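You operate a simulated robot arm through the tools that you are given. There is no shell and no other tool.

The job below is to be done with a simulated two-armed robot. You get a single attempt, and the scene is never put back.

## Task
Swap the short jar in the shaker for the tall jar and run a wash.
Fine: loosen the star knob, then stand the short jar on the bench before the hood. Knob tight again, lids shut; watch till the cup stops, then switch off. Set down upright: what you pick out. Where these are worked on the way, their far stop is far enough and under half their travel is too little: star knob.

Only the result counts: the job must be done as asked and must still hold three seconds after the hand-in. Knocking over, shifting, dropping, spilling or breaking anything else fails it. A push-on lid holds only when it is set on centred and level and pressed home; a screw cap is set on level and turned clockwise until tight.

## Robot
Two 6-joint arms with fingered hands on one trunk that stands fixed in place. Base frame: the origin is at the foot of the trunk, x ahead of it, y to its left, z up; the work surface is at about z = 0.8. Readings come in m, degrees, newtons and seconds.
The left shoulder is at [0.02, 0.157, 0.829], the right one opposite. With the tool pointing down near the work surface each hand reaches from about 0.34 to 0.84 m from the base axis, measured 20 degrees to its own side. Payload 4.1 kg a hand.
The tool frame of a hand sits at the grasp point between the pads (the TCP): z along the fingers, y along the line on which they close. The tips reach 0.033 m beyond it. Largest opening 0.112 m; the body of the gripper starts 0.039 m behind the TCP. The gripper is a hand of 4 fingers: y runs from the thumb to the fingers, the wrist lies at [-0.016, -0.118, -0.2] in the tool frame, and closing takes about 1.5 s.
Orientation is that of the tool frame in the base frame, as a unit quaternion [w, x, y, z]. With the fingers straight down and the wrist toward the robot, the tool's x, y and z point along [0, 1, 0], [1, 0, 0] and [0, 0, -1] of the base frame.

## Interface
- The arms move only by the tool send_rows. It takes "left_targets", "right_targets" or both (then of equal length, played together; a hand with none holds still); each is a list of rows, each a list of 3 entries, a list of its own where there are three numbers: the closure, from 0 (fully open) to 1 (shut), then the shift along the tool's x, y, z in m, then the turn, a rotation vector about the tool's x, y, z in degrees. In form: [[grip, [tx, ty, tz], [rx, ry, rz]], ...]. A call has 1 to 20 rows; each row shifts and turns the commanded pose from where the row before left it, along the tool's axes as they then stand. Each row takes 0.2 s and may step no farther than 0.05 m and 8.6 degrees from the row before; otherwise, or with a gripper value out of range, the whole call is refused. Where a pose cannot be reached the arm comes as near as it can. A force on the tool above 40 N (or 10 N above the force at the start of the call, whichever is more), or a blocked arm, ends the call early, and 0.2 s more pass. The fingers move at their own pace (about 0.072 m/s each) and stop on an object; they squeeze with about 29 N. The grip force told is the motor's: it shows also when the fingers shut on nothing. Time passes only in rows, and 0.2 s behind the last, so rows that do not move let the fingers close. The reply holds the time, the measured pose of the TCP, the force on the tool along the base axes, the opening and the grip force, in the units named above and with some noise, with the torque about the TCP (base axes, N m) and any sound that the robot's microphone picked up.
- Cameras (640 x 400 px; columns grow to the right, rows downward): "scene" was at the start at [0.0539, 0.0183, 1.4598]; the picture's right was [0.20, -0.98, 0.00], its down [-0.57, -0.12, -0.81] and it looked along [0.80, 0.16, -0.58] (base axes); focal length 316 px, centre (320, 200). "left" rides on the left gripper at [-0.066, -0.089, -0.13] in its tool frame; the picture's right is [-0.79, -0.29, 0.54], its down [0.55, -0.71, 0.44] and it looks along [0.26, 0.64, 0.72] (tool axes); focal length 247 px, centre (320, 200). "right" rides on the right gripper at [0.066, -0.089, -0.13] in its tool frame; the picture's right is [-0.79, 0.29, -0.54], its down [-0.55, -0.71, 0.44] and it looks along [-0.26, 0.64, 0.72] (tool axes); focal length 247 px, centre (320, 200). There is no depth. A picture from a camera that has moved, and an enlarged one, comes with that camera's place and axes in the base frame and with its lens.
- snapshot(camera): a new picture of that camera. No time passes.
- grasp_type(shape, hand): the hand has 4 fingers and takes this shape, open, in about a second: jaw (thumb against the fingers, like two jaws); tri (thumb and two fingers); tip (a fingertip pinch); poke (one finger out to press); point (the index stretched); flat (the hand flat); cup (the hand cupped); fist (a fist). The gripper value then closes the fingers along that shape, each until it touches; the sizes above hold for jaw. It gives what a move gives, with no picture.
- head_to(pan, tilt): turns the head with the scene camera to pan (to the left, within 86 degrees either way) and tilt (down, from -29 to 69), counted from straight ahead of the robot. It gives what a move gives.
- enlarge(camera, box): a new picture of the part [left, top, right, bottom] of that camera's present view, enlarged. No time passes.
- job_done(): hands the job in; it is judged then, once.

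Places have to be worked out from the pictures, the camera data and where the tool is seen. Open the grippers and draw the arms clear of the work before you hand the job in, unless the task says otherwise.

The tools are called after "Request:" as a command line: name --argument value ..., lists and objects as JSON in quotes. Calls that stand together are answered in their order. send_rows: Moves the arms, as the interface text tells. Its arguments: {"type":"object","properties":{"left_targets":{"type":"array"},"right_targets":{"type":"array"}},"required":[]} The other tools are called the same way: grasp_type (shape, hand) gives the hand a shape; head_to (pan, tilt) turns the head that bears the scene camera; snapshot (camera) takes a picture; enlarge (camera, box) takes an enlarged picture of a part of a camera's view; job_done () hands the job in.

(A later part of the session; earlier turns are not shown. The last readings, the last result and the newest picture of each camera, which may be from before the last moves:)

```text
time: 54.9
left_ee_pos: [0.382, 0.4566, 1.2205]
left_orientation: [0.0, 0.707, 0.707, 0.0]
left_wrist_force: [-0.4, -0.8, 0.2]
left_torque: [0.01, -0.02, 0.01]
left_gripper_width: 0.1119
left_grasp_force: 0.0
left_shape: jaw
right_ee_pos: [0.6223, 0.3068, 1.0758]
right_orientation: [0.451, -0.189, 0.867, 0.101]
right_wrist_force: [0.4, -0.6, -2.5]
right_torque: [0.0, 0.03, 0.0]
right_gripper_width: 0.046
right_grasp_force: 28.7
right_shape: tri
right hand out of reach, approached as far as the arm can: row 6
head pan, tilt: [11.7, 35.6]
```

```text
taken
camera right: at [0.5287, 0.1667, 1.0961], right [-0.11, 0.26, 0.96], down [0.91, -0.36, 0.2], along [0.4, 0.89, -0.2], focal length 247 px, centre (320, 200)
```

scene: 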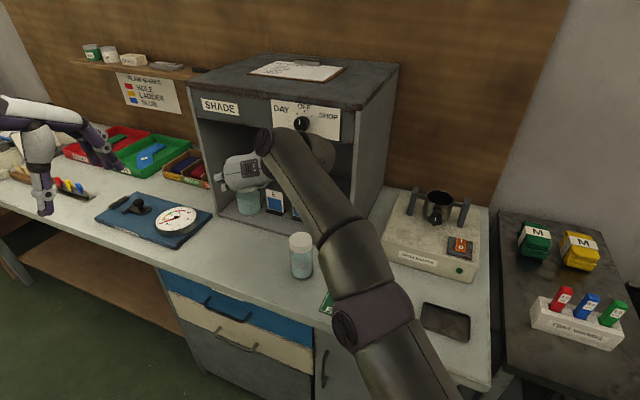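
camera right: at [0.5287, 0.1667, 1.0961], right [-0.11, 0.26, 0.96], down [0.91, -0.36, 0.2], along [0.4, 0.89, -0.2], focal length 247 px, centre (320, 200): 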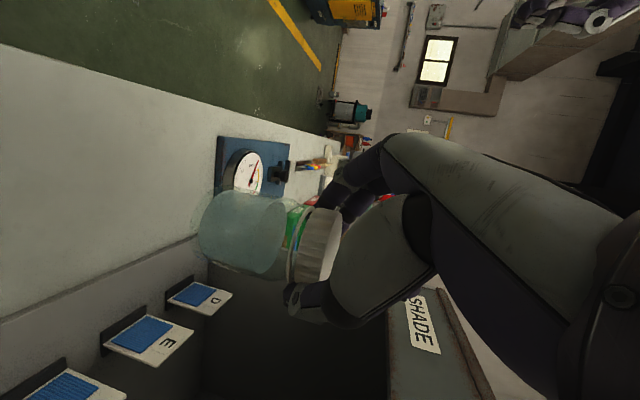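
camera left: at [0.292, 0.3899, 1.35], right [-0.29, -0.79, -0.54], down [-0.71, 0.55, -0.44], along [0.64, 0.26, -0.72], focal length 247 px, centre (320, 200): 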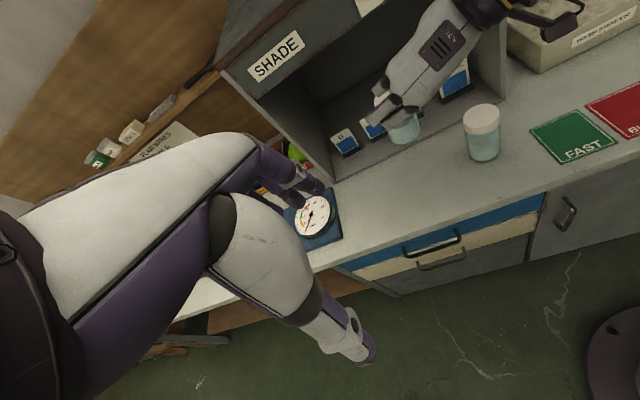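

The short jar hangs at (0.62, 0.31) in front of the hood with free bench below. I pull back slightly to stay within reach and lower it most of the way.

Request:
send_rows --right_targets '[[1, [0.014, -0.005, -0.02], [0, 0, 0]], [1, [0.0246, 0, 0.0172], [0, 0, 0]], [1, [0.0246, 0, 0.0172], [0, 0, 0]], [1, [0.0246, 0, 0.0172], [0, 0, 0]], [1, [0.0246, 0, 0.0172], [0, 0, 0]], [1, [0.0205, 0, 0.0143], [0, 0, 0]], [1, [0, 0, 0], [0, 0, 0]]]'

Request:
snapshot --camera "scene"

Request:
enlarge --camera "left" --box '[330, 50, 530, 200]'

Request:
snapshot --camera "right"

```text
time: 56.5
left_ee_pos: [0.383, 0.4562, 1.2193]
left_orientation: [0.0, 0.707, 0.707, 0.0]
left_wrist_force: [0.2, -0.6, 0.2]
left_torque: [0.04, 0.02, -0.01]
left_gripper_width: 0.1119
left_grasp_force: 0.1
left_shape: jaw
right_ee_pos: [0.6029, 0.2926, 0.9321]
right_orientation: [0.452, -0.19, 0.866, 0.1]
right_wrist_force: [0.7, 0.4, -2.2]
right_torque: [-0.04, 0.01, -0.02]
right_gripper_width: 0.0459
right_grasp_force: 29.4
right_shape: tri
head pan, tilt: [11.7, 35.6]
```

```text
taken
```

scene: 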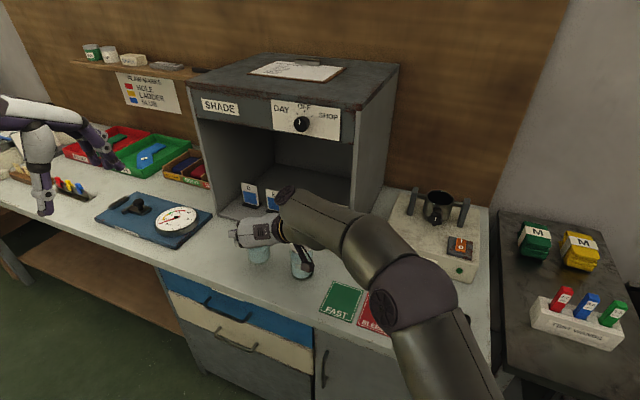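

```text
2.67 times, centred on (430, 125) of left
camera zoom: at [0.292, 0.39, 1.3499], right [-0.29, -0.79, -0.54], down [-0.71, 0.55, -0.44], along [0.64, 0.26, -0.72], focal length 659 px, centre (27, 400)
```

zoom: 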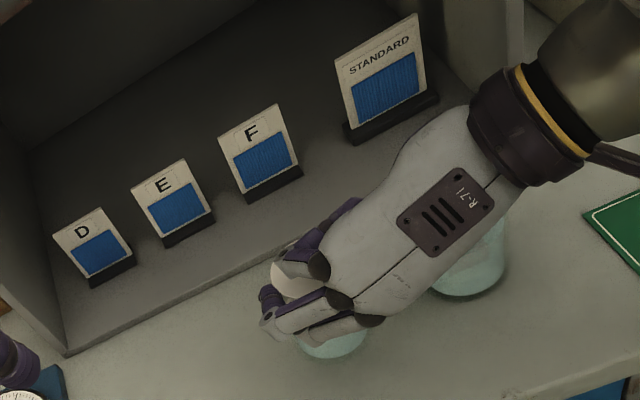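

```text
taken
camera right: at [0.5094, 0.1519, 0.952], right [-0.11, 0.26, 0.96], down [0.91, -0.36, 0.2], along [0.4, 0.89, -0.2], focal length 247 px, centre (320, 200)
```

right: 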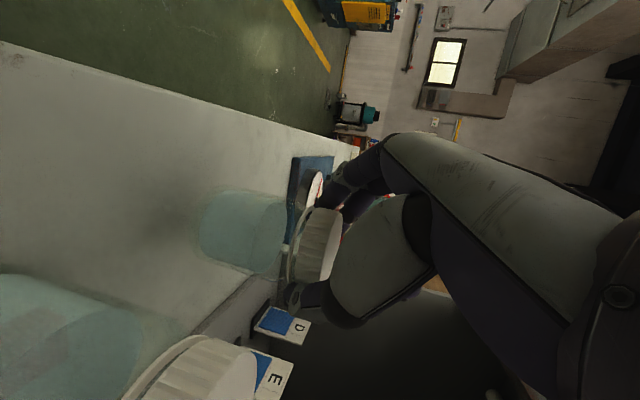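

The hand's palm side is near the tall jar, so I shift the carried jar another 3.5 cm left before setting it down.

Request:
send_rows --right_targets '[[1, [-0.0042, 0.0158, 0.006], [0, 0, 0]], [1, [-0.0042, 0.0159, 0.0061], [0, 0, 0]], [1, [0, 0, 0], [0, 0, 0]]]'

Request:
snapshot --camera "right"

Request:
enlarge --camera "scene" --box '[210, 180, 350, 300]'

```text
time: 57.3
left_ee_pos: [0.3816, 0.4562, 1.2195]
left_orientation: [0.0, 0.707, 0.707, 0.0]
left_wrist_force: [0.1, 0.0, -0.6]
left_torque: [-0.03, 0.0, -0.01]
left_gripper_width: 0.1119
left_grasp_force: 0.0
left_shape: jaw
right_ee_pos: [0.6032, 0.3294, 0.9327]
right_orientation: [0.451, -0.19, 0.866, 0.101]
right_wrist_force: [0.2, -0.5, -1.5]
right_torque: [-0.02, 0.06, 0.02]
right_gripper_width: 0.0458
right_grasp_force: 28.7
right_shape: tri
head pan, tilt: [11.7, 35.6]
```

```text
taken
camera right: at [0.5094, 0.1877, 0.9526], right [-0.11, 0.26, 0.96], down [0.91, -0.36, 0.2], along [0.4, 0.89, -0.2], focal length 247 px, centre (320, 200)
```

right: 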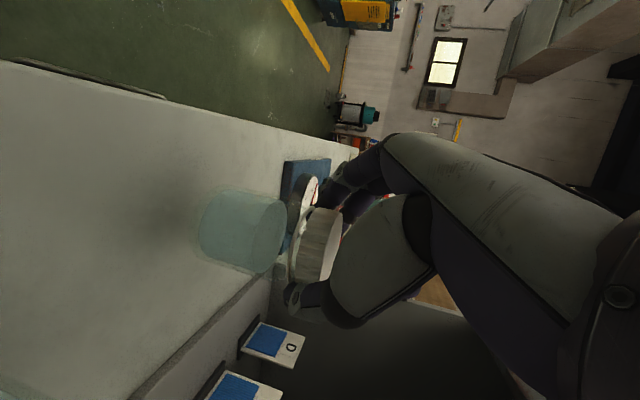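

```text
3.33 times, centred on (280, 240) of scene
camera zoom: at [0.0539, 0.0183, 1.4598], right [0.2, -0.98, 0.0], down [-0.57, -0.12, -0.81], along [0.8, 0.16, -0.58], focal length 1053 px, centre (453, 67)
```

zoom: 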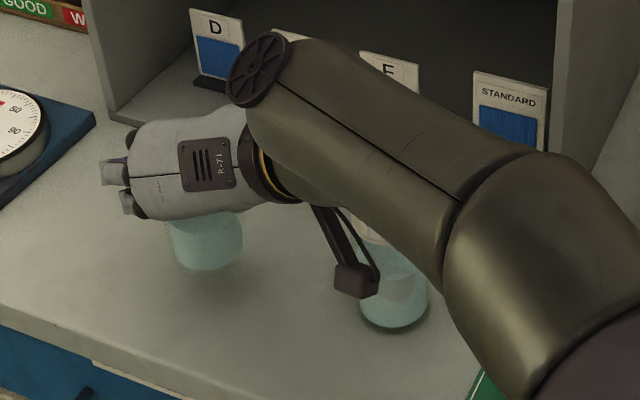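

The camera bracket and forearm clear the tall jar by several centimetres. I lower slowly toward bench contact.

Request:
send_rows --right_targets '[[1, [0.0082, 0, 0.0057], [0, 0, 0]], [1, [0.0082, 0, 0.0057], [0, 0, 0]], [1, [0.0066, 0, 0.0046], [0, 0, 0]], [1, [0.0033, 0, 0.0023], [0, 0, 0]], [1, [0, 0, 0], [0, 0, 0]]]'

Request:
enlarge --camera "right" --box '[170, 160, 370, 320]'

```text
time: 58.5
left_ee_pos: [0.381, 0.4562, 1.2179]
left_orientation: [0.0, 0.707, 0.707, 0.0]
left_wrist_force: [-0.3, 0.8, 0.3]
left_torque: [0.02, 0.03, 0.0]
left_gripper_width: 0.1117
left_grasp_force: 0.1
left_shape: jaw
right_ee_pos: [0.6038, 0.3288, 0.9007]
right_orientation: [0.451, -0.191, 0.866, 0.101]
right_wrist_force: [1.6, -0.9, -0.8]
right_torque: [-0.05, 0.01, 0.02]
right_gripper_width: 0.046
right_grasp_force: 28.7
right_shape: tri
head pan, tilt: [11.7, 35.6]
```

```text
2.50 times, centred on (270, 240) of right
camera zoom: at [0.5103, 0.1875, 0.9203], right [-0.11, 0.26, 0.96], down [0.91, -0.36, 0.2], along [0.4, 0.89, -0.2], focal length 617 px, centre (445, 100)
```

zoom: 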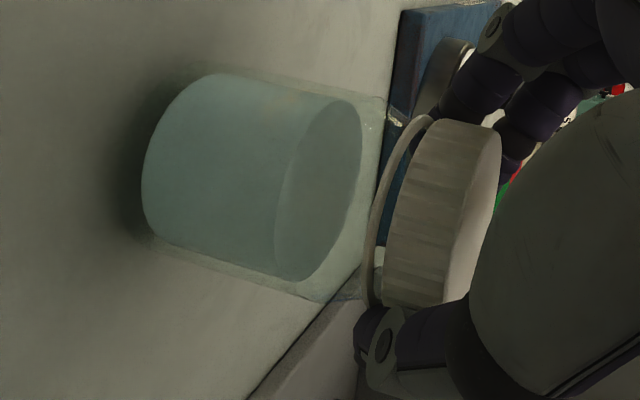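

Almost touching. I lower in 2–3 mm steps until the force shows contact.

Request:
send_rows --right_targets '[[1, [0.0025, 0, 0.0017], [0, 0, 0]], [1, [0, 0, 0], [0, 0, 0]]]'

Request:
send_rows --right_targets '[[1, [0.0025, 0, 0.0017], [0, 0, 0]], [1, [0, 0, 0], [0, 0, 0]]]'

```text
time: 59.1
left_ee_pos: [0.3823, 0.4556, 1.2196]
left_orientation: [0.0, 0.707, 0.707, 0.0]
left_wrist_force: [-0.5, 0.0, 0.0]
left_torque: [-0.01, 0.01, 0.01]
left_gripper_width: 0.1117
left_grasp_force: 0.0
left_shape: jaw
right_ee_pos: [0.6025, 0.329, 0.8977]
right_orientation: [0.451, -0.19, 0.866, 0.101]
right_wrist_force: [-0.3, 0.4, -1.5]
right_torque: [-0.02, 0.02, -0.06]
right_gripper_width: 0.0459
right_grasp_force: 29.4
right_shape: tri
head pan, tilt: [11.7, 35.6]
```

```text
time: 59.7
left_ee_pos: [0.3822, 0.4557, 1.2198]
left_orientation: [0.0, 0.707, 0.707, 0.0]
left_wrist_force: [-0.4, -0.1, 0.6]
left_torque: [-0.02, 0.0, 0.0]
left_gripper_width: 0.1116
left_grasp_force: 0.0
left_shape: jaw
right_ee_pos: [0.6031, 0.3281, 0.8959]
right_orientation: [0.452, -0.19, 0.866, 0.1]
right_wrist_force: [-1.0, 0.9, 1.0]
right_torque: [0.06, -0.03, -0.01]
right_gripper_width: 0.0459
right_grasp_force: 28.6
right_shape: tri
head pan, tilt: [11.7, 35.6]
```

Force changed sign, contact is starting; one more 2 mm step to confirm.

Request:
send_rows --right_targets '[[1, [0.0016, 0, 0.0011], [0, 0, 0]], [1, [0, 0, 0], [0, 0, 0]]]'

Request:
enlarge --camera "right" --box '[170, 160, 370, 320]'

```text
time: 60.3
left_ee_pos: [0.3818, 0.4562, 1.2195]
left_orientation: [-0.001, 0.707, 0.707, 0.0]
left_wrist_force: [-0.6, 0.2, -0.2]
left_torque: [0.02, 0.02, -0.02]
left_gripper_width: 0.112
left_grasp_force: 0.0
left_shape: jaw
right_ee_pos: [0.6032, 0.3287, 0.8946]
right_orientation: [0.452, -0.189, 0.866, 0.102]
right_wrist_force: [-0.4, 2.1, 4.3]
right_torque: [0.06, -0.05, 0.03]
right_gripper_width: 0.0457
right_grasp_force: 28.7
right_shape: tri
head pan, tilt: [11.7, 35.6]
```

```text
2.50 times, centred on (270, 240) of right
camera zoom: at [0.51, 0.1885, 0.913], right [-0.11, 0.26, 0.96], down [0.91, -0.36, 0.2], along [0.4, 0.89, -0.2], focal length 617 px, centre (445, 100)
```

zoom: 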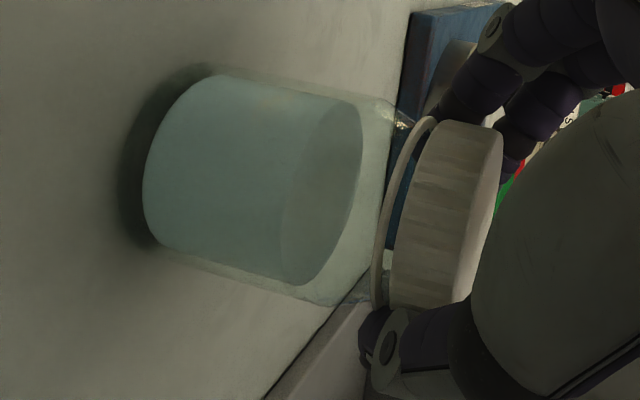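

The jar stands on the bench (4 N contact). I open the fingers gradually and check it stays upright.

Request:
send_rows --right_targets '[[0.5, [0, 0, 0], [0, 0, 0]], [0.4, [0, 0, 0], [0, 0, 0]], [0.3, [0, 0, 0], [0, 0, 0]], [0.28, [0, 0, 0], [0, 0, 0]], [0.28, [0, 0, 0], [0, 0, 0]]]'

Request:
enlarge --camera "right" --box '[170, 160, 370, 320]'

Request:
enlarge --camera "left" --box '[330, 50, 530, 200]'

```text
time: 61.5
left_ee_pos: [0.3825, 0.4562, 1.219]
left_orientation: [0.0, 0.707, 0.708, 0.0]
left_wrist_force: [-0.7, 0.2, 0.0]
left_torque: [0.0, -0.02, 0.0]
left_gripper_width: 0.1116
left_grasp_force: 0.1
left_shape: jaw
right_ee_pos: [0.6039, 0.3296, 0.8925]
right_orientation: [0.451, -0.189, 0.866, 0.101]
right_wrist_force: [-0.4, 0.5, -0.1]
right_torque: [-0.02, 0.0, 0.02]
right_gripper_width: 0.0804
right_grasp_force: 0.1
right_shape: tri
head pan, tilt: [11.7, 35.6]
```

```text
2.50 times, centred on (270, 240) of right
camera zoom: at [0.51, 0.1881, 0.9123], right [-0.11, 0.26, 0.96], down [0.91, -0.36, 0.2], along [0.4, 0.89, -0.2], focal length 617 px, centre (445, 100)
```

zoom: 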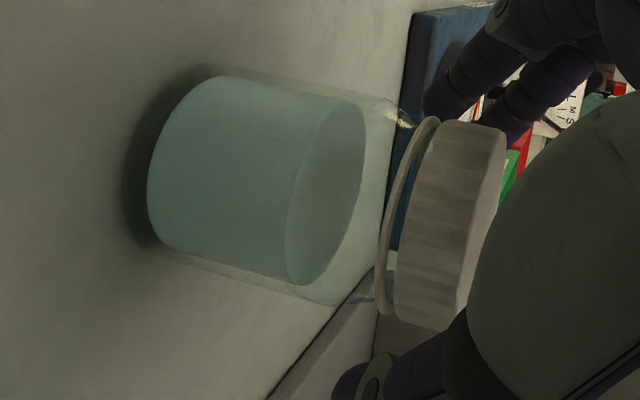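

```text
2.67 times, centred on (430, 125) of left
camera zoom: at [0.292, 0.39, 1.3499], right [-0.29, -0.79, -0.54], down [-0.71, 0.55, -0.44], along [0.64, 0.26, -0.72], focal length 659 px, centre (27, 400)
```

zoom: 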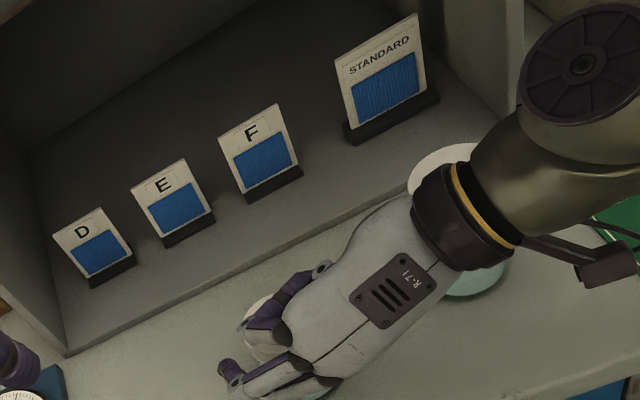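

The jar stands upright, released. I raise the hand straight up clear of it.

Request:
send_rows --right_targets '[[0.28, [-0.0164, 0, -0.0115], [0, 0, 0]], [0.28, [-0.0246, 0, -0.0172], [0, 0, 0]], [0.28, [-0.0246, 0, -0.0172], [0, 0, 0]], [0.28, [-0.0246, 0, -0.0172], [0, 0, 0]], [0.2, [-0.0246, 0, -0.0172], [0, 0, 0]], [0.2, [-0.0123, 0, -0.0086], [0, 0, 0]]]'

Request:
snapshot --camera "scene"

Request:
enlarge --camera "left" --box '[330, 50, 530, 200]'

```text
time: 62.9
left_ee_pos: [0.3822, 0.4559, 1.2199]
left_orientation: [0.0, 0.707, 0.707, 0.0]
left_wrist_force: [-0.7, 0.2, -0.8]
left_torque: [0.01, 0.0, 0.03]
left_gripper_width: 0.1117
left_grasp_force: 0.1
left_shape: jaw
right_ee_pos: [0.6034, 0.3284, 1.0488]
right_orientation: [0.452, -0.19, 0.865, 0.101]
right_wrist_force: [0.3, -0.3, 0.4]
right_torque: [-0.01, -0.04, 0.05]
right_gripper_width: 0.0892
right_grasp_force: 0.0
right_shape: tri
head pan, tilt: [11.7, 35.6]
```

```text
taken
```

scene: 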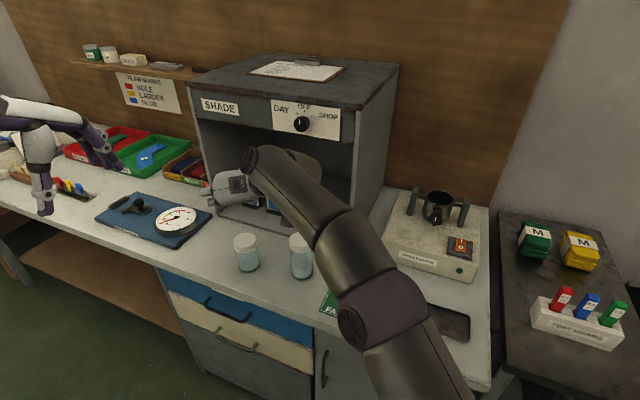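

```text
2.67 times, centred on (430, 125) of left
camera zoom: at [0.292, 0.3901, 1.3499], right [-0.29, -0.79, -0.54], down [-0.71, 0.55, -0.44], along [0.64, 0.26, -0.72], focal length 659 px, centre (27, 400)
```

zoom: 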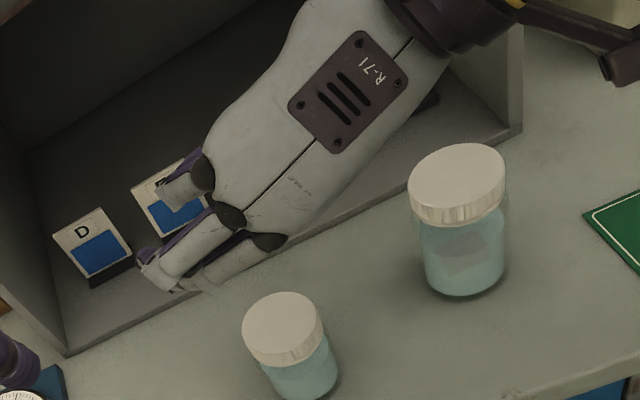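

Short jar stands well at about (0.613, 0.332). Now I refine the tall jar's position with a zoomed view.

Request:
enlarge --camera "scene" --box '[225, 220, 335, 290]'

Request:
snapshot --camera "right"

```text
5.71 times, centred on (280, 255) of scene
camera zoom: at [0.054, 0.0183, 1.4598], right [0.2, -0.98, 0.0], down [-0.57, -0.12, -0.81], along [0.8, 0.16, -0.58], focal length 1806 px, centre (549, -114)
```

zoom: 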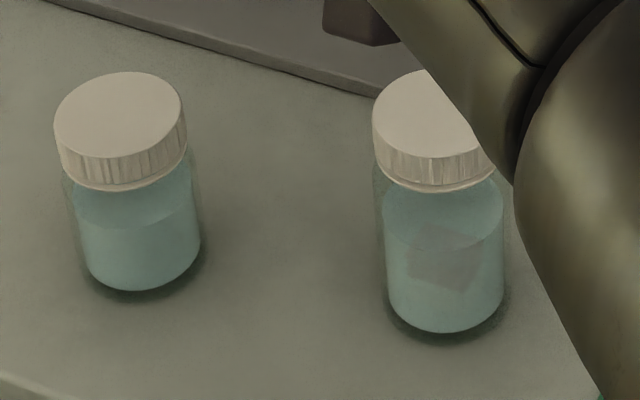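

```text
taken
camera right: at [0.5091, 0.1873, 1.0682], right [-0.11, 0.26, 0.96], down [0.91, -0.36, 0.2], along [0.4, 0.89, -0.2], focal length 247 px, centre (320, 200)
```

right: 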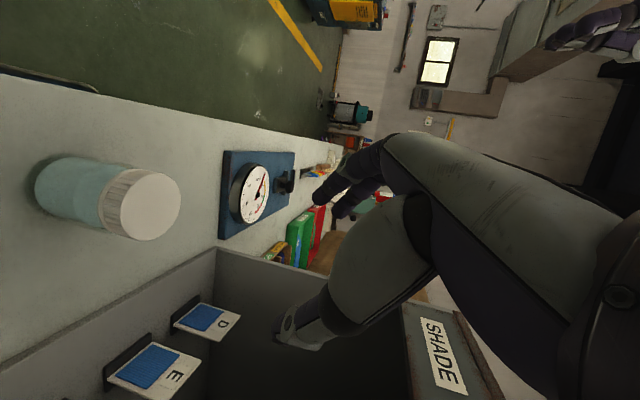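

I estimate the tall jar at about (0.617, 0.183), top near z 0.92. I move the open hand above it and yaw to a +15° heading, then check with the right camera.

Request:
send_rows --right_targets '[[0.2, [0.0083, -0.0338, -0.0118], [0, 0, 0]], [0.2, [0.0083, -0.0338, -0.0118], [0, 0, 0]], [0.2, [0.0083, -0.0338, -0.0118], [0, 0, 0]], [0.2, [0.0083, -0.0338, -0.0118], [0, 0, 0]], [0.2, [0, 0, 0], [4.1, 0, 2.87]], [0.2, [0, 0, 0], [4.1, 0, 2.87]], [0.2, [0, 0, 0], [0, 0, 0]]]'

Request:
snapshot --camera "right"

Request:
enlarge --camera "left" --box '[330, 50, 530, 200]'

Request:
enlarge --camera "scene" --box '[225, 180, 375, 290]'

```text
time: 64.5
left_ee_pos: [0.3801, 0.456, 1.2197]
left_orientation: [0.0, 0.707, 0.707, 0.0]
left_wrist_force: [-0.3, -0.3, 0.3]
left_torque: [0.01, -0.02, -0.01]
left_gripper_width: 0.1115
left_grasp_force: 0.1
left_shape: jaw
right_ee_pos: [0.6076, 0.1812, 1.0477]
right_orientation: [0.459, -0.112, 0.879, 0.061]
right_wrist_force: [-0.4, 0.8, 0.9]
right_torque: [0.0, -0.02, 0.01]
right_gripper_width: 0.0893
right_grasp_force: 0.2
right_shape: tri
head pan, tilt: [11.7, 35.6]
```

```text
taken
camera right: at [0.4903, 0.0593, 1.0665], right [-0.06, 0.28, 0.96], down [0.83, -0.52, 0.2], along [0.55, 0.81, -0.2], focal length 247 px, centre (320, 200)
```

right: 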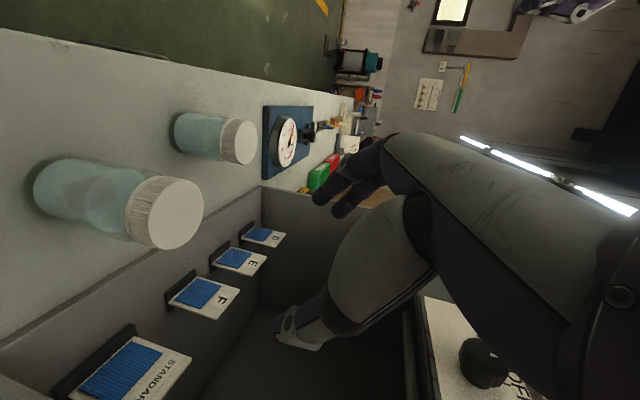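

```text
2.67 times, centred on (430, 125) of left
camera zoom: at [0.292, 0.39, 1.3499], right [-0.29, -0.79, -0.54], down [-0.71, 0.55, -0.44], along [0.64, 0.26, -0.72], focal length 659 px, centre (27, 400)
```

zoom: 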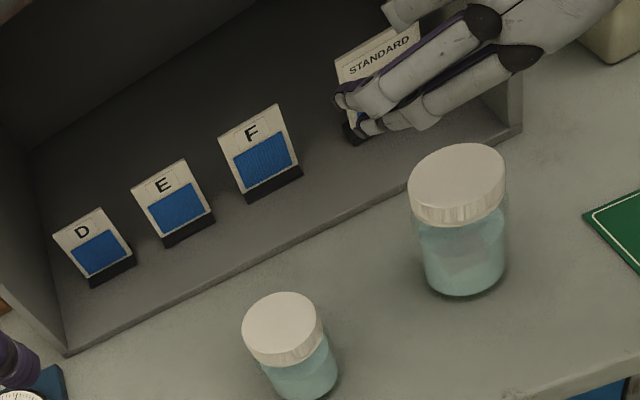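

```text
3.64 times, centred on (300, 235) of scene
camera zoom: at [0.0539, 0.0183, 1.4598], right [0.2, -0.98, 0.0], down [-0.57, -0.12, -0.81], along [0.8, 0.16, -0.58], focal length 1149 px, centre (393, 73)
```

zoom: 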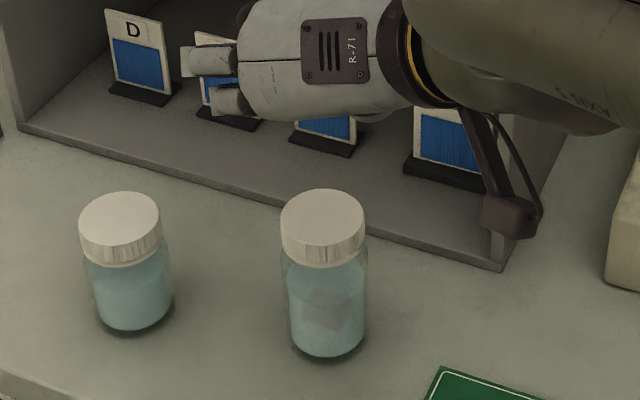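

Three views now agree on the tall jar: axis (0.618, 0.185), top z 0.918. The hand is within 2 mm of the desired spot, so I descend around it.

Request:
send_rows --right_targets '[[0.2, [-0.001, 0.001, 0.0015], [0, 0, 0]], [0.2, [0.0246, 0, 0.0172], [0, 0, 0]], [0.2, [0.0246, 0, 0.0172], [0, 0, 0]], [0.2, [0.0246, 0, 0.0172], [0, 0, 0]], [0.2, [0.0123, 0, 0.0086], [0, 0, 0]], [0.2, [0, 0, 0], [0, 0, 0]]]'

Request:
snapshot --camera "right"

Request:
enlarge --camera "left" --box '[330, 50, 530, 200]'

```text
time: 65.9
left_ee_pos: [0.3822, 0.4565, 1.2186]
left_orientation: [0.0, 0.707, 0.707, 0.0]
left_wrist_force: [-0.6, 0.5, -0.2]
left_torque: [0.02, -0.01, -0.02]
left_gripper_width: 0.1119
left_grasp_force: 0.0
left_shape: jaw
right_ee_pos: [0.6086, 0.1813, 0.9418]
right_orientation: [0.46, -0.113, 0.879, 0.06]
right_wrist_force: [0.2, -0.5, 0.0]
right_torque: [0.01, 0.01, -0.02]
right_gripper_width: 0.0894
right_grasp_force: 0.1
right_shape: tri
head pan, tilt: [11.7, 35.6]
```

```text
taken
camera right: at [0.4918, 0.0601, 0.9619], right [-0.06, 0.28, 0.96], down [0.83, -0.52, 0.2], along [0.55, 0.81, -0.2], focal length 247 px, centre (320, 200)
```

right: 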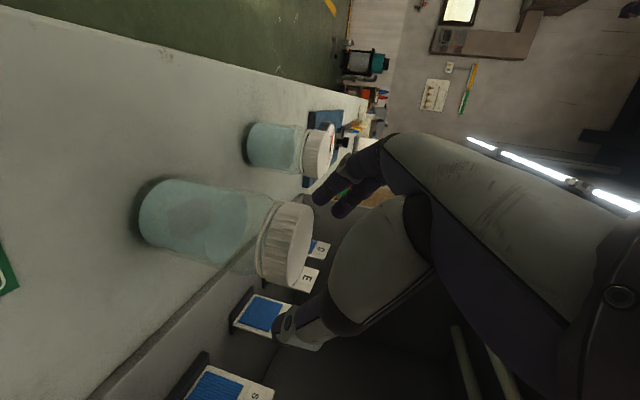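

```text
2.67 times, centred on (430, 125) of left
camera zoom: at [0.2919, 0.39, 1.3499], right [-0.29, -0.79, -0.54], down [-0.71, 0.55, -0.44], along [0.64, 0.26, -0.72], focal length 659 px, centre (27, 400)
```

zoom: 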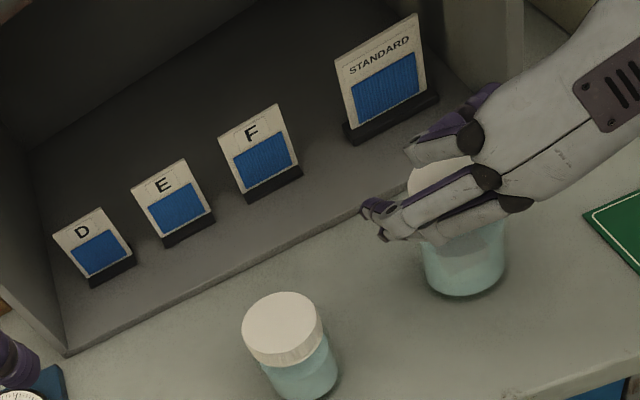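

Well aligned around the lid. I descend the last 4 cm to put the pads on the glass just below the lid.

Request:
send_rows --right_targets '[[0.2, [0.0115, 0, 0.008], [0, 0, 0]], [0.2, [0.0115, 0, 0.008], [0, 0, 0]], [0.2, [0.0115, 0, 0.008], [0, 0, 0]], [0.2, [0, 0, 0], [0, 0, 0]]]'

Request:
enlarge --camera "right" --box '[170, 120, 420, 370]'

Request:
enlarge --camera "left" --box '[330, 50, 530, 200]'

```text
time: 66.9
left_ee_pos: [0.3824, 0.4568, 1.2195]
left_orientation: [0.001, 0.707, 0.707, 0.0]
left_wrist_force: [0.0, 0.7, -0.2]
left_torque: [0.0, -0.02, 0.0]
left_gripper_width: 0.1117
left_grasp_force: 0.0
left_shape: jaw
right_ee_pos: [0.609, 0.1819, 0.901]
right_orientation: [0.458, -0.114, 0.879, 0.062]
right_wrist_force: [-0.3, 0.2, 0.4]
right_torque: [-0.01, 0.0, 0.02]
right_gripper_width: 0.0895
right_grasp_force: 0.0
right_shape: tri
head pan, tilt: [11.7, 35.6]
```

```text
1.60 times, centred on (295, 245) of right
camera zoom: at [0.4923, 0.0605, 0.9196], right [-0.06, 0.28, 0.96], down [0.83, -0.52, 0.2], along [0.55, 0.81, -0.2], focal length 395 px, centre (360, 128)
```

zoom: 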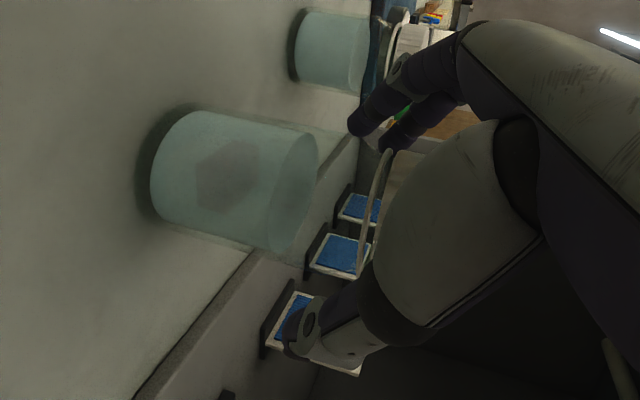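

```text
2.67 times, centred on (430, 125) of left
camera zoom: at [0.2919, 0.39, 1.3499], right [-0.29, -0.79, -0.54], down [-0.71, 0.55, -0.44], along [0.64, 0.26, -0.72], focal length 659 px, centre (27, 400)
```

zoom: 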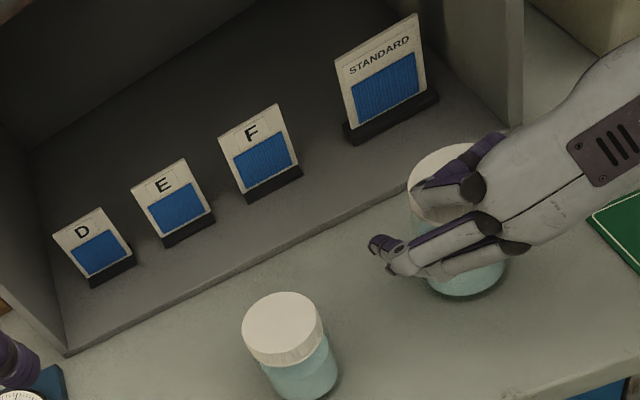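

No contact forces; glass is between the pads. I close on the tall jar.

Request:
send_rows --right_targets '[[0.5, [0, 0, 0], [0, 0, 0]], [0.6, [0, 0, 0], [0, 0, 0]], [0.8, [0, 0, 0], [0, 0, 0]], [1, [0, 0, 0], [0, 0, 0]], [1, [0, 0, 0], [0, 0, 0]], [1, [0, 0, 0], [0, 0, 0]], [1, [0, 0, 0], [0, 0, 0]]]'

Request:
enlarge --camera "right" --box '[170, 120, 420, 370]'

Request:
enlarge --camera "left" --box '[330, 50, 530, 200]'

```text
time: 68.5
left_ee_pos: [0.3809, 0.456, 1.2184]
left_orientation: [-0.001, 0.707, 0.707, 0.0]
left_wrist_force: [0.7, 0.0, -0.1]
left_torque: [0.02, -0.01, 0.0]
left_gripper_width: 0.1118
left_grasp_force: 0.0
left_shape: jaw
right_ee_pos: [0.6093, 0.1835, 0.8997]
right_orientation: [0.459, -0.114, 0.879, 0.061]
right_wrist_force: [0.7, -1.0, 1.2]
right_torque: [-0.02, -0.04, 0.0]
right_gripper_width: 0.0458
right_grasp_force: 28.9
right_shape: tri
head pan, tilt: [11.7, 35.6]
```

```text
1.60 times, centred on (295, 245) of right
camera zoom: at [0.4923, 0.0605, 0.9199], right [-0.06, 0.28, 0.96], down [0.83, -0.52, 0.2], along [0.55, 0.81, -0.2], focal length 395 px, centre (360, 128)
```

zoom: 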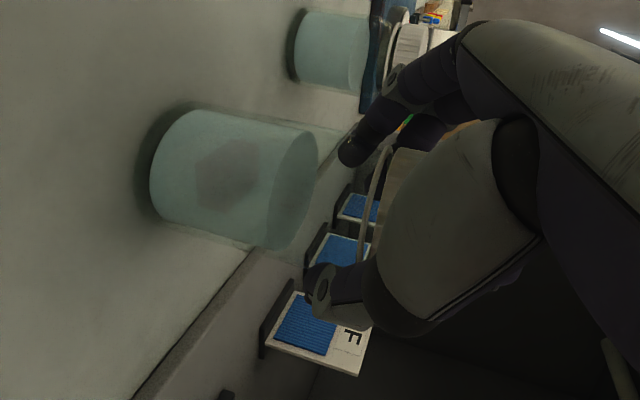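

```text
2.67 times, centred on (430, 125) of left
camera zoom: at [0.292, 0.39, 1.3499], right [-0.29, -0.79, -0.54], down [-0.71, 0.55, -0.44], along [0.64, 0.26, -0.72], focal length 659 px, centre (27, 400)
```

zoom: 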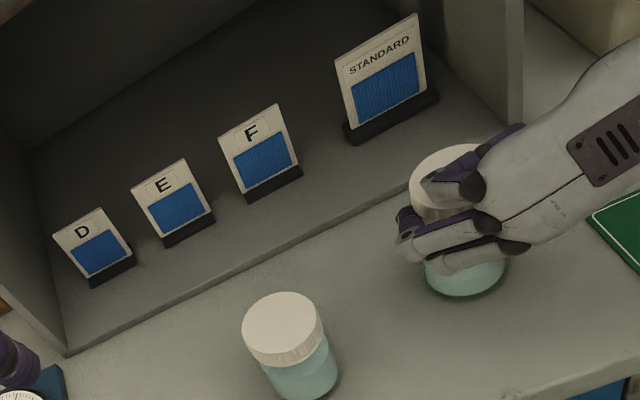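

Firm grip. I lift it 3 cm and check.

Request:
send_rows --right_targets '[[1, [-0.0082, 0, -0.0057], [0, 0, 0]], [1, [-0.0164, 0, -0.0115], [0, 0, 0]], [1, [0, 0, 0], [0, 0, 0]]]'

Request:
enlarge --camera "right" --box '[170, 120, 420, 370]'

Request:
enlarge --camera "scene" --box '[225, 180, 375, 290]'

```text
time: 69.3
left_ee_pos: [0.3828, 0.4554, 1.2213]
left_orientation: [0.001, 0.707, 0.707, 0.0]
left_wrist_force: [-1.0, -0.4, 0.1]
left_torque: [-0.01, 0.0, 0.0]
left_gripper_width: 0.1118
left_grasp_force: 0.1
left_shape: jaw
right_ee_pos: [0.6089, 0.181, 0.9299]
right_orientation: [0.458, -0.113, 0.88, 0.06]
right_wrist_force: [-0.2, 0.1, -2.0]
right_torque: [0.0, 0.01, -0.02]
right_gripper_width: 0.0457
right_grasp_force: 28.7
right_shape: tri
head pan, tilt: [11.7, 35.6]
```

```text
1.60 times, centred on (295, 245) of right
camera zoom: at [0.492, 0.0592, 0.9491], right [-0.06, 0.28, 0.96], down [0.83, -0.52, 0.2], along [0.55, 0.81, -0.2], focal length 395 px, centre (360, 128)
```

zoom: 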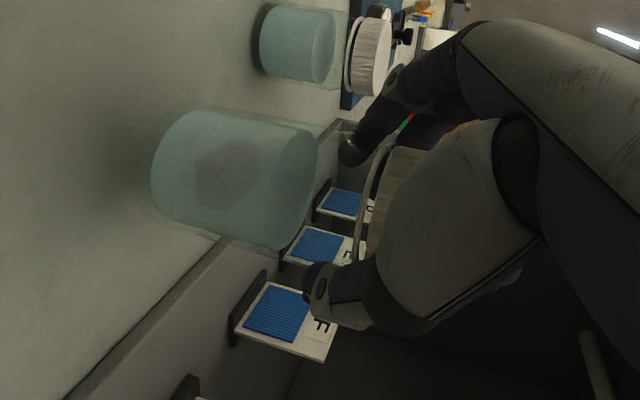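

```text
3.64 times, centred on (300, 235) of scene
camera zoom: at [0.054, 0.0184, 1.4598], right [0.2, -0.98, 0.0], down [-0.57, -0.12, -0.81], along [0.8, 0.16, -0.58], focal length 1149 px, centre (393, 73)
```

zoom: 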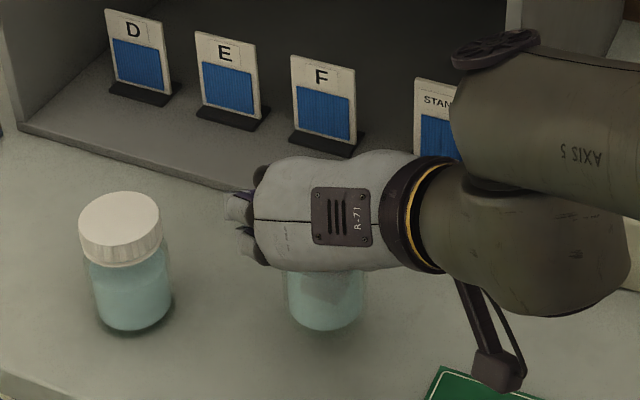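

The jar is carried upright. I raise it to z ≈1.08 and carry it right, away from the hood, yawing back.

Request:
send_rows --right_targets '[[1, [-0.0246, 0, -0.0172], [0, 0, 0]], [1, [-0.0246, 0, -0.0172], [0, 0, 0]], [1, [-0.0246, 0, -0.0172], [0, 0, 0]], [1, [-0.0246, 0, -0.0172], [0, 0, 0]], [1, [-0.0246, 0, -0.0172], [0, 0, 0]], [1, [0.0058, -0.0392, -0.0083], [2.29, 0, 1.6]], [1, [0.0047, -0.0396, -0.0067], [2.29, 0, 1.6]], [1, [0.0036, -0.04, -0.0052], [2.29, 0, 1.6]], [1, [0.0025, -0.0402, -0.0036], [2.29, 0, 1.6]], [1, [0.0014, -0.0404, -0.002], [2.29, 0, 1.6]]]'

Request:
snapshot --camera "scene"

```text
time: 71.5
left_ee_pos: [0.3812, 0.4563, 1.219]
left_orientation: [0.001, 0.707, 0.707, 0.0]
left_wrist_force: [-0.4, 0.1, 0.0]
left_torque: [-0.01, -0.01, -0.04]
left_gripper_width: 0.1119
left_grasp_force: 0.2
left_shape: jaw
right_ee_pos: [0.6093, -0.0214, 1.0801]
right_orientation: [0.463, -0.005, 0.886, 0.005]
right_wrist_force: [0.3, 0.2, -2.6]
right_torque: [-0.02, 0.01, -0.02]
right_gripper_width: 0.0458
right_grasp_force: 28.9
right_shape: tri
head pan, tilt: [11.7, 35.6]
```

```text
taken
```

scene: 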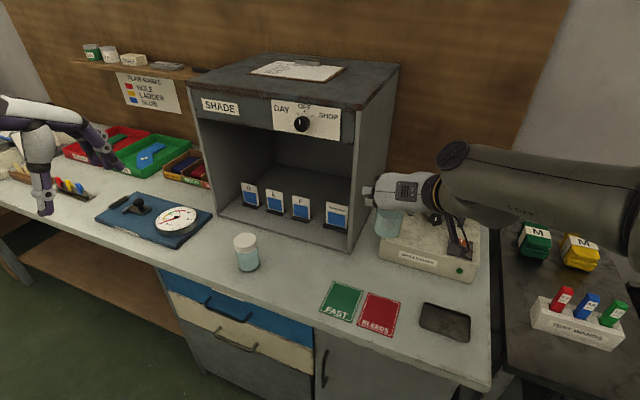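

Good. I continue right to y ≈ -0.17 in front of the shaker.

Request:
send_rows --right_targets '[[1, [0, -0.0372, 0], [2.05, 0, 1.43]], [1, [-0.0007, -0.0372, 0.0011], [2.05, 0, 1.43]], [1, [-0.0017, -0.0371, 0.0024], [2.05, 0, 1.43]], [1, [-0.0026, -0.0369, 0.0037], [2.05, 0, 1.43]], [1, [0, 0, 0], [0, 0, 0]]]'

```text
time: 72.7
left_ee_pos: [0.3826, 0.4566, 1.2191]
left_orientation: [0.001, 0.707, 0.708, 0.0]
left_wrist_force: [-0.8, 0.9, -0.6]
left_torque: [-0.01, 0.01, 0.01]
left_gripper_width: 0.1119
left_grasp_force: 0.2
left_shape: jaw
right_ee_pos: [0.6096, -0.1681, 1.0802]
right_orientation: [0.461, 0.072, 0.884, -0.035]
right_wrist_force: [-0.6, -0.5, -1.8]
right_torque: [0.0, 0.04, 0.01]
right_gripper_width: 0.0457
right_grasp_force: 29.2
right_shape: tri
head pan, tilt: [11.7, 35.6]
```

Now forward toward the cup with the final yaw to about -20°, stopping short to look.

Request:
send_rows --right_targets '[[1, [-0.0212, 0.0059, 0.0303], [2.25, 0, 1.58]], [1, [-0.021, 0.0076, 0.0301], [2.25, 0, 1.58]], [1, [-0.0208, 0.0094, 0.0297], [2.25, 0, 1.58]], [1, [-0.0205, 0.0111, 0.0293], [2.25, 0, 1.58]], [1, [0, 0, 0], [0, 0, 0]]]'

Request:
enlarge --camera "scene" --box '[390, 130, 490, 230]'

Request:
snapshot --camera "right"

```text
time: 73.9
left_ee_pos: [0.3828, 0.4558, 1.2197]
left_orientation: [0.0, 0.708, 0.707, 0.0]
left_wrist_force: [-0.9, -0.4, -1.4]
left_torque: [-0.01, 0.01, 0.0]
left_gripper_width: 0.1117
left_grasp_force: 0.1
left_shape: jaw
right_ee_pos: [0.7616, -0.1693, 1.0789]
right_orientation: [0.454, 0.156, 0.874, -0.079]
right_wrist_force: [-0.6, 0.3, -2.6]
right_torque: [0.03, 0.0, -0.01]
right_gripper_width: 0.0453
right_grasp_force: 28.8
right_shape: tri
head pan, tilt: [11.7, 35.6]
```

```text
4.00 times, centred on (440, 180) of scene
camera zoom: at [0.0539, 0.0183, 1.4598], right [0.2, -0.98, 0.0], down [-0.57, -0.12, -0.81], along [0.8, 0.16, -0.58], focal length 1264 px, centre (-160, 280)
```

zoom: 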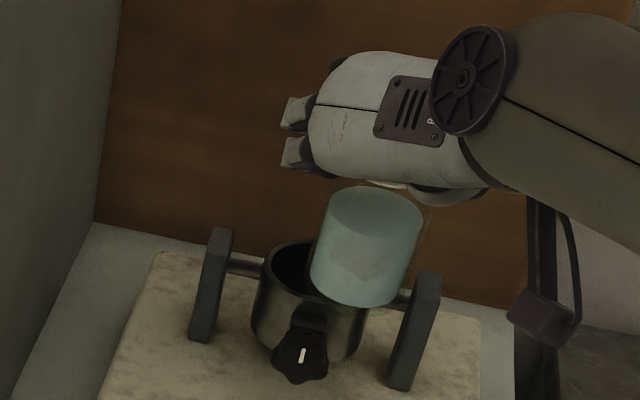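

```text
taken
camera right: at [0.5953, -0.2024, 1.0989], right [0.11, 0.26, 0.96], down [0.39, -0.9, 0.2], along [0.92, 0.35, -0.2], focal length 247 px, centre (320, 200)
```

right: 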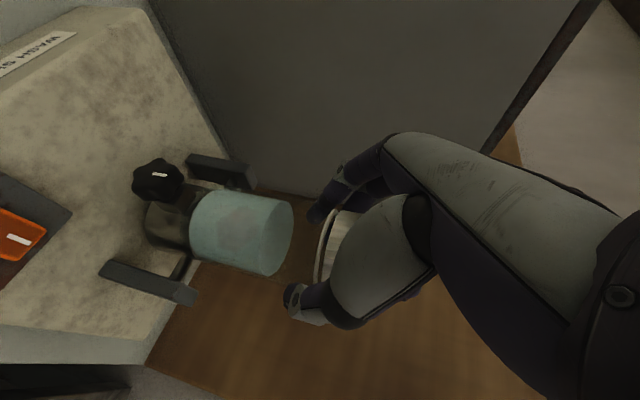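

The jar hangs vertical. I move the last 6 cm to place it above the cup mouth and check alignment.

Request:
send_rows --right_targets '[[1, [-0.0101, 0.0091, 0.0144], [0, 0, 0]], [1, [-0.0101, 0.0091, 0.0144], [0, 0, 0]], [1, [-0.0101, 0.0091, 0.0144], [0, 0, 0]], [1, [0, 0, 0], [0, 0, 0]]]'

Request:
enlarge --camera "scene" --box '[410, 160, 470, 220]'

Request:
enlarge --camera "right" --box '[120, 120, 380, 330]'

```text
time: 74.9
left_ee_pos: [0.3816, 0.4549, 1.22]
left_orientation: [0.0, 0.707, 0.708, 0.0]
left_wrist_force: [0.0, 0.4, -0.4]
left_torque: [-0.02, -0.02, 0.03]
left_gripper_width: 0.1119
left_grasp_force: 0.1
left_shape: jaw
right_ee_pos: [0.8181, -0.1615, 1.0795]
right_orientation: [0.454, 0.156, 0.874, -0.079]
right_wrist_force: [-0.2, -0.1, -1.6]
right_torque: [0.02, -0.02, 0.02]
right_gripper_width: 0.0457
right_grasp_force: 29.2
right_shape: tri
head pan, tilt: [11.7, 35.6]
```

```text
6.67 times, centred on (440, 190) of scene
camera zoom: at [0.0539, 0.0183, 1.4598], right [0.2, -0.98, 0.0], down [-0.57, -0.12, -0.81], along [0.8, 0.16, -0.58], focal length 2107 px, centre (-480, 267)
```

zoom: 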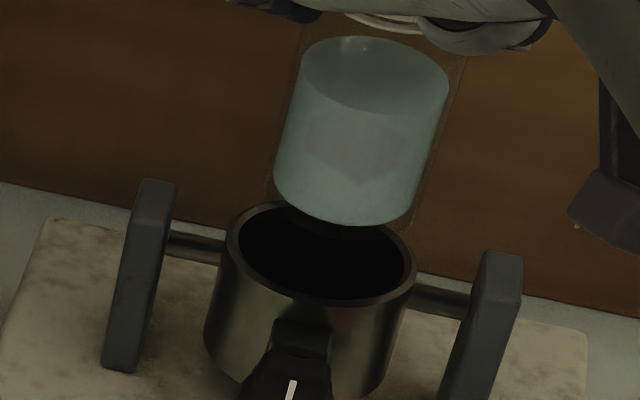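

```text
1.90 times, centred on (250, 225) of right
camera zoom: at [0.6528, -0.1958, 1.099], right [0.11, 0.26, 0.96], down [0.39, -0.9, 0.2], along [0.92, 0.35, -0.2], focal length 470 px, centre (453, 152)
```

zoom: 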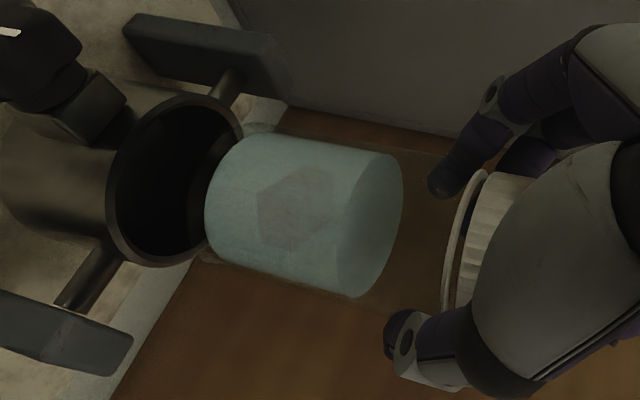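

Close to aligned, maybe 3 mm too far right. I zoom in more to measure the offset before inserting, since the clearance is small.

Request:
enlarge --camera "scene" --box '[425, 175, 461, 207]'

Request:
enlarge --camera "right" --box '[160, 160, 300, 270]'

```text
12.50 times, centred on (443, 191) of scene
camera zoom: at [0.0539, 0.0183, 1.4598], right [0.2, -0.98, 0.0], down [-0.57, -0.12, -0.81], along [0.8, 0.16, -0.58], focal length 3950 px, centre (-1218, 312)
```

zoom: 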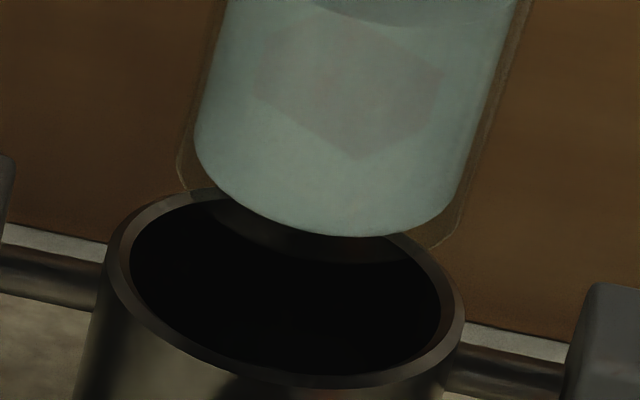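

```text
3.64 times, centred on (230, 215) of right
camera zoom: at [0.6528, -0.1958, 1.099], right [0.11, 0.26, 0.96], down [0.39, -0.9, 0.2], along [0.92, 0.35, -0.2], focal length 898 px, centre (647, 146)
```

zoom: 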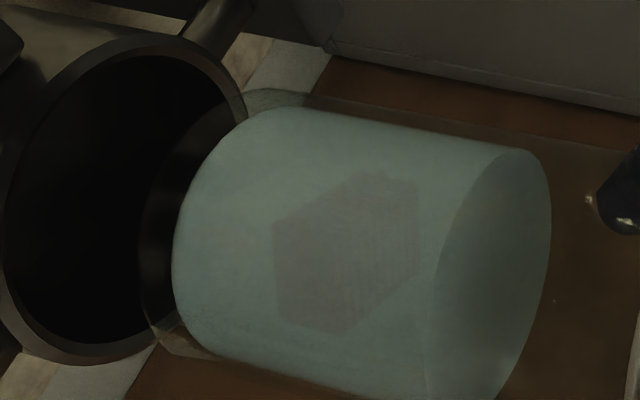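

Scene and right views suggest the jar base is laterally on axis but 3–5 mm short (toward me) or slightly low. I nudge 3 mm forward, lower to just above the rim, and re-check.

Request:
send_rows --right_targets '[[1, [-0.0016, 0.001, 0.0023], [0, 0, 0]], [1, [0.0082, 0, 0.0057], [0, 0, 0]], [1, [0.0041, 0, 0.0029], [0, 0, 0]], [1, [0, 0, 0], [0, 0, 0]]]'

Request:
enlarge --camera "scene" --box '[425, 175, 461, 207]'

Request:
enlarge --camera "right" --box '[160, 150, 320, 290]'

```text
time: 75.9
left_ee_pos: [0.3822, 0.4552, 1.2203]
left_orientation: [0.0, 0.707, 0.707, 0.0]
left_wrist_force: [0.0, -1.1, 0.1]
left_torque: [0.0, 0.02, 0.01]
left_gripper_width: 0.1119
left_grasp_force: 0.0
left_shape: jaw
right_ee_pos: [0.8232, -0.1628, 1.0643]
right_orientation: [0.454, 0.156, 0.874, -0.079]
right_wrist_force: [-0.7, 0.4, -1.9]
right_torque: [-0.03, 0.05, -0.04]
right_gripper_width: 0.0455
right_grasp_force: 29.2
right_shape: tri
head pan, tilt: [11.7, 35.6]
```

```text
12.50 times, centred on (443, 191) of scene
camera zoom: at [0.054, 0.0183, 1.4598], right [0.2, -0.98, 0.0], down [-0.57, -0.12, -0.81], along [0.8, 0.16, -0.58], focal length 3950 px, centre (-1218, 312)
```

zoom: 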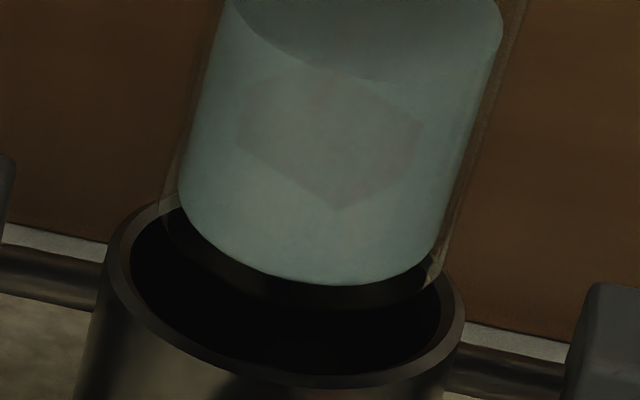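

```text
2.86 times, centred on (240, 220) of right
camera zoom: at [0.6569, -0.1958, 1.0832], right [0.11, 0.26, 0.96], down [0.39, -0.9, 0.2], along [0.92, 0.35, -0.2], focal length 706 px, centre (549, 143)
```

zoom: 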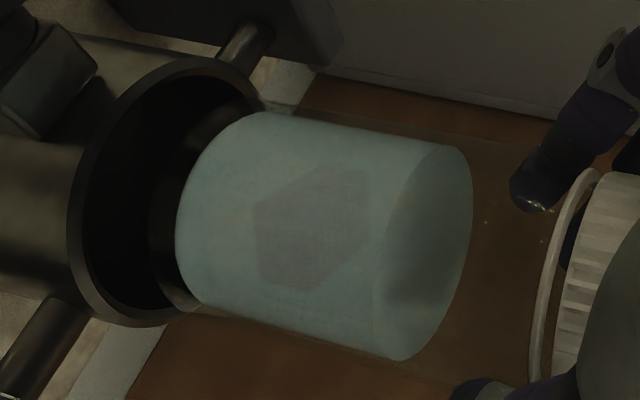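

Now centred within about 2 mm both ways. I lower into the cup in small steps, watching the force.

Request:
send_rows --right_targets '[[1, [0.0041, 0, 0.0029], [0, 0, 0]], [1, [0.0041, 0, 0.0029], [0, 0, 0]], [1, [0.0041, 0, 0.0029], [0, 0, 0]], [1, [0, 0, 0], [0, 0, 0]]]'

Request:
enlarge --camera "scene" --box '[425, 175, 461, 207]'

Request:
enlarge --camera "right" --box '[160, 150, 320, 290]'

```text
time: 76.9
left_ee_pos: [0.382, 0.4568, 1.2196]
left_orientation: [0.0, 0.707, 0.707, 0.0]
left_wrist_force: [-0.2, 0.1, -0.2]
left_torque: [-0.02, -0.02, 0.0]
left_gripper_width: 0.1116
left_grasp_force: 0.0
left_shape: jaw
right_ee_pos: [0.8222, -0.162, 1.0486]
right_orientation: [0.454, 0.157, 0.874, -0.079]
right_wrist_force: [0.6, -0.6, -1.7]
right_torque: [0.01, 0.03, 0.0]
right_gripper_width: 0.0456
right_grasp_force: 29.4
right_shape: tri
head pan, tilt: [11.7, 35.6]
```

```text
12.50 times, centred on (443, 191) of scene
camera zoom: at [0.054, 0.0183, 1.4598], right [0.2, -0.98, 0.0], down [-0.57, -0.12, -0.81], along [0.8, 0.16, -0.58], focal length 3950 px, centre (-1218, 312)
```

zoom: 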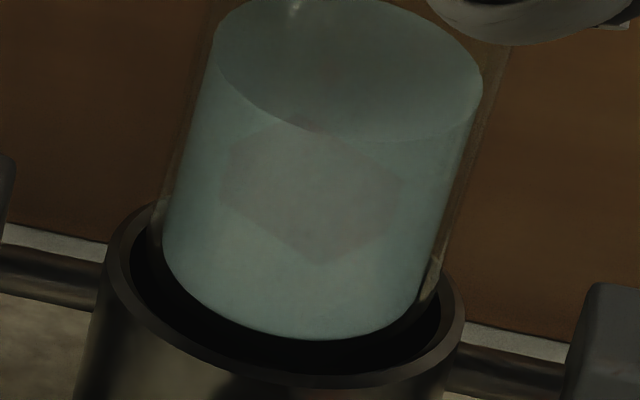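

```text
2.86 times, centred on (240, 220) of right
camera zoom: at [0.6571, -0.1953, 1.0683], right [0.11, 0.26, 0.96], down [0.39, -0.9, 0.2], along [0.92, 0.35, -0.2], focal length 706 px, centre (549, 143)
```

zoom: 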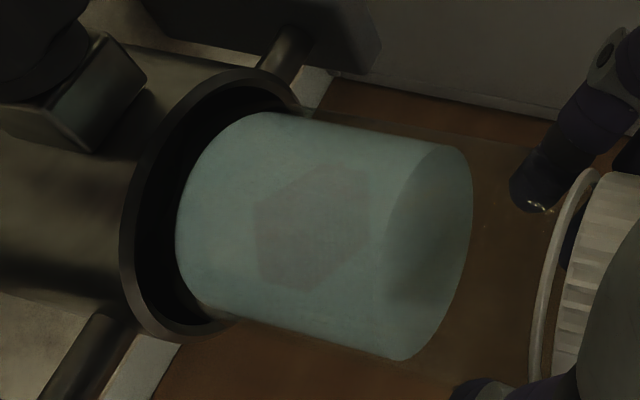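

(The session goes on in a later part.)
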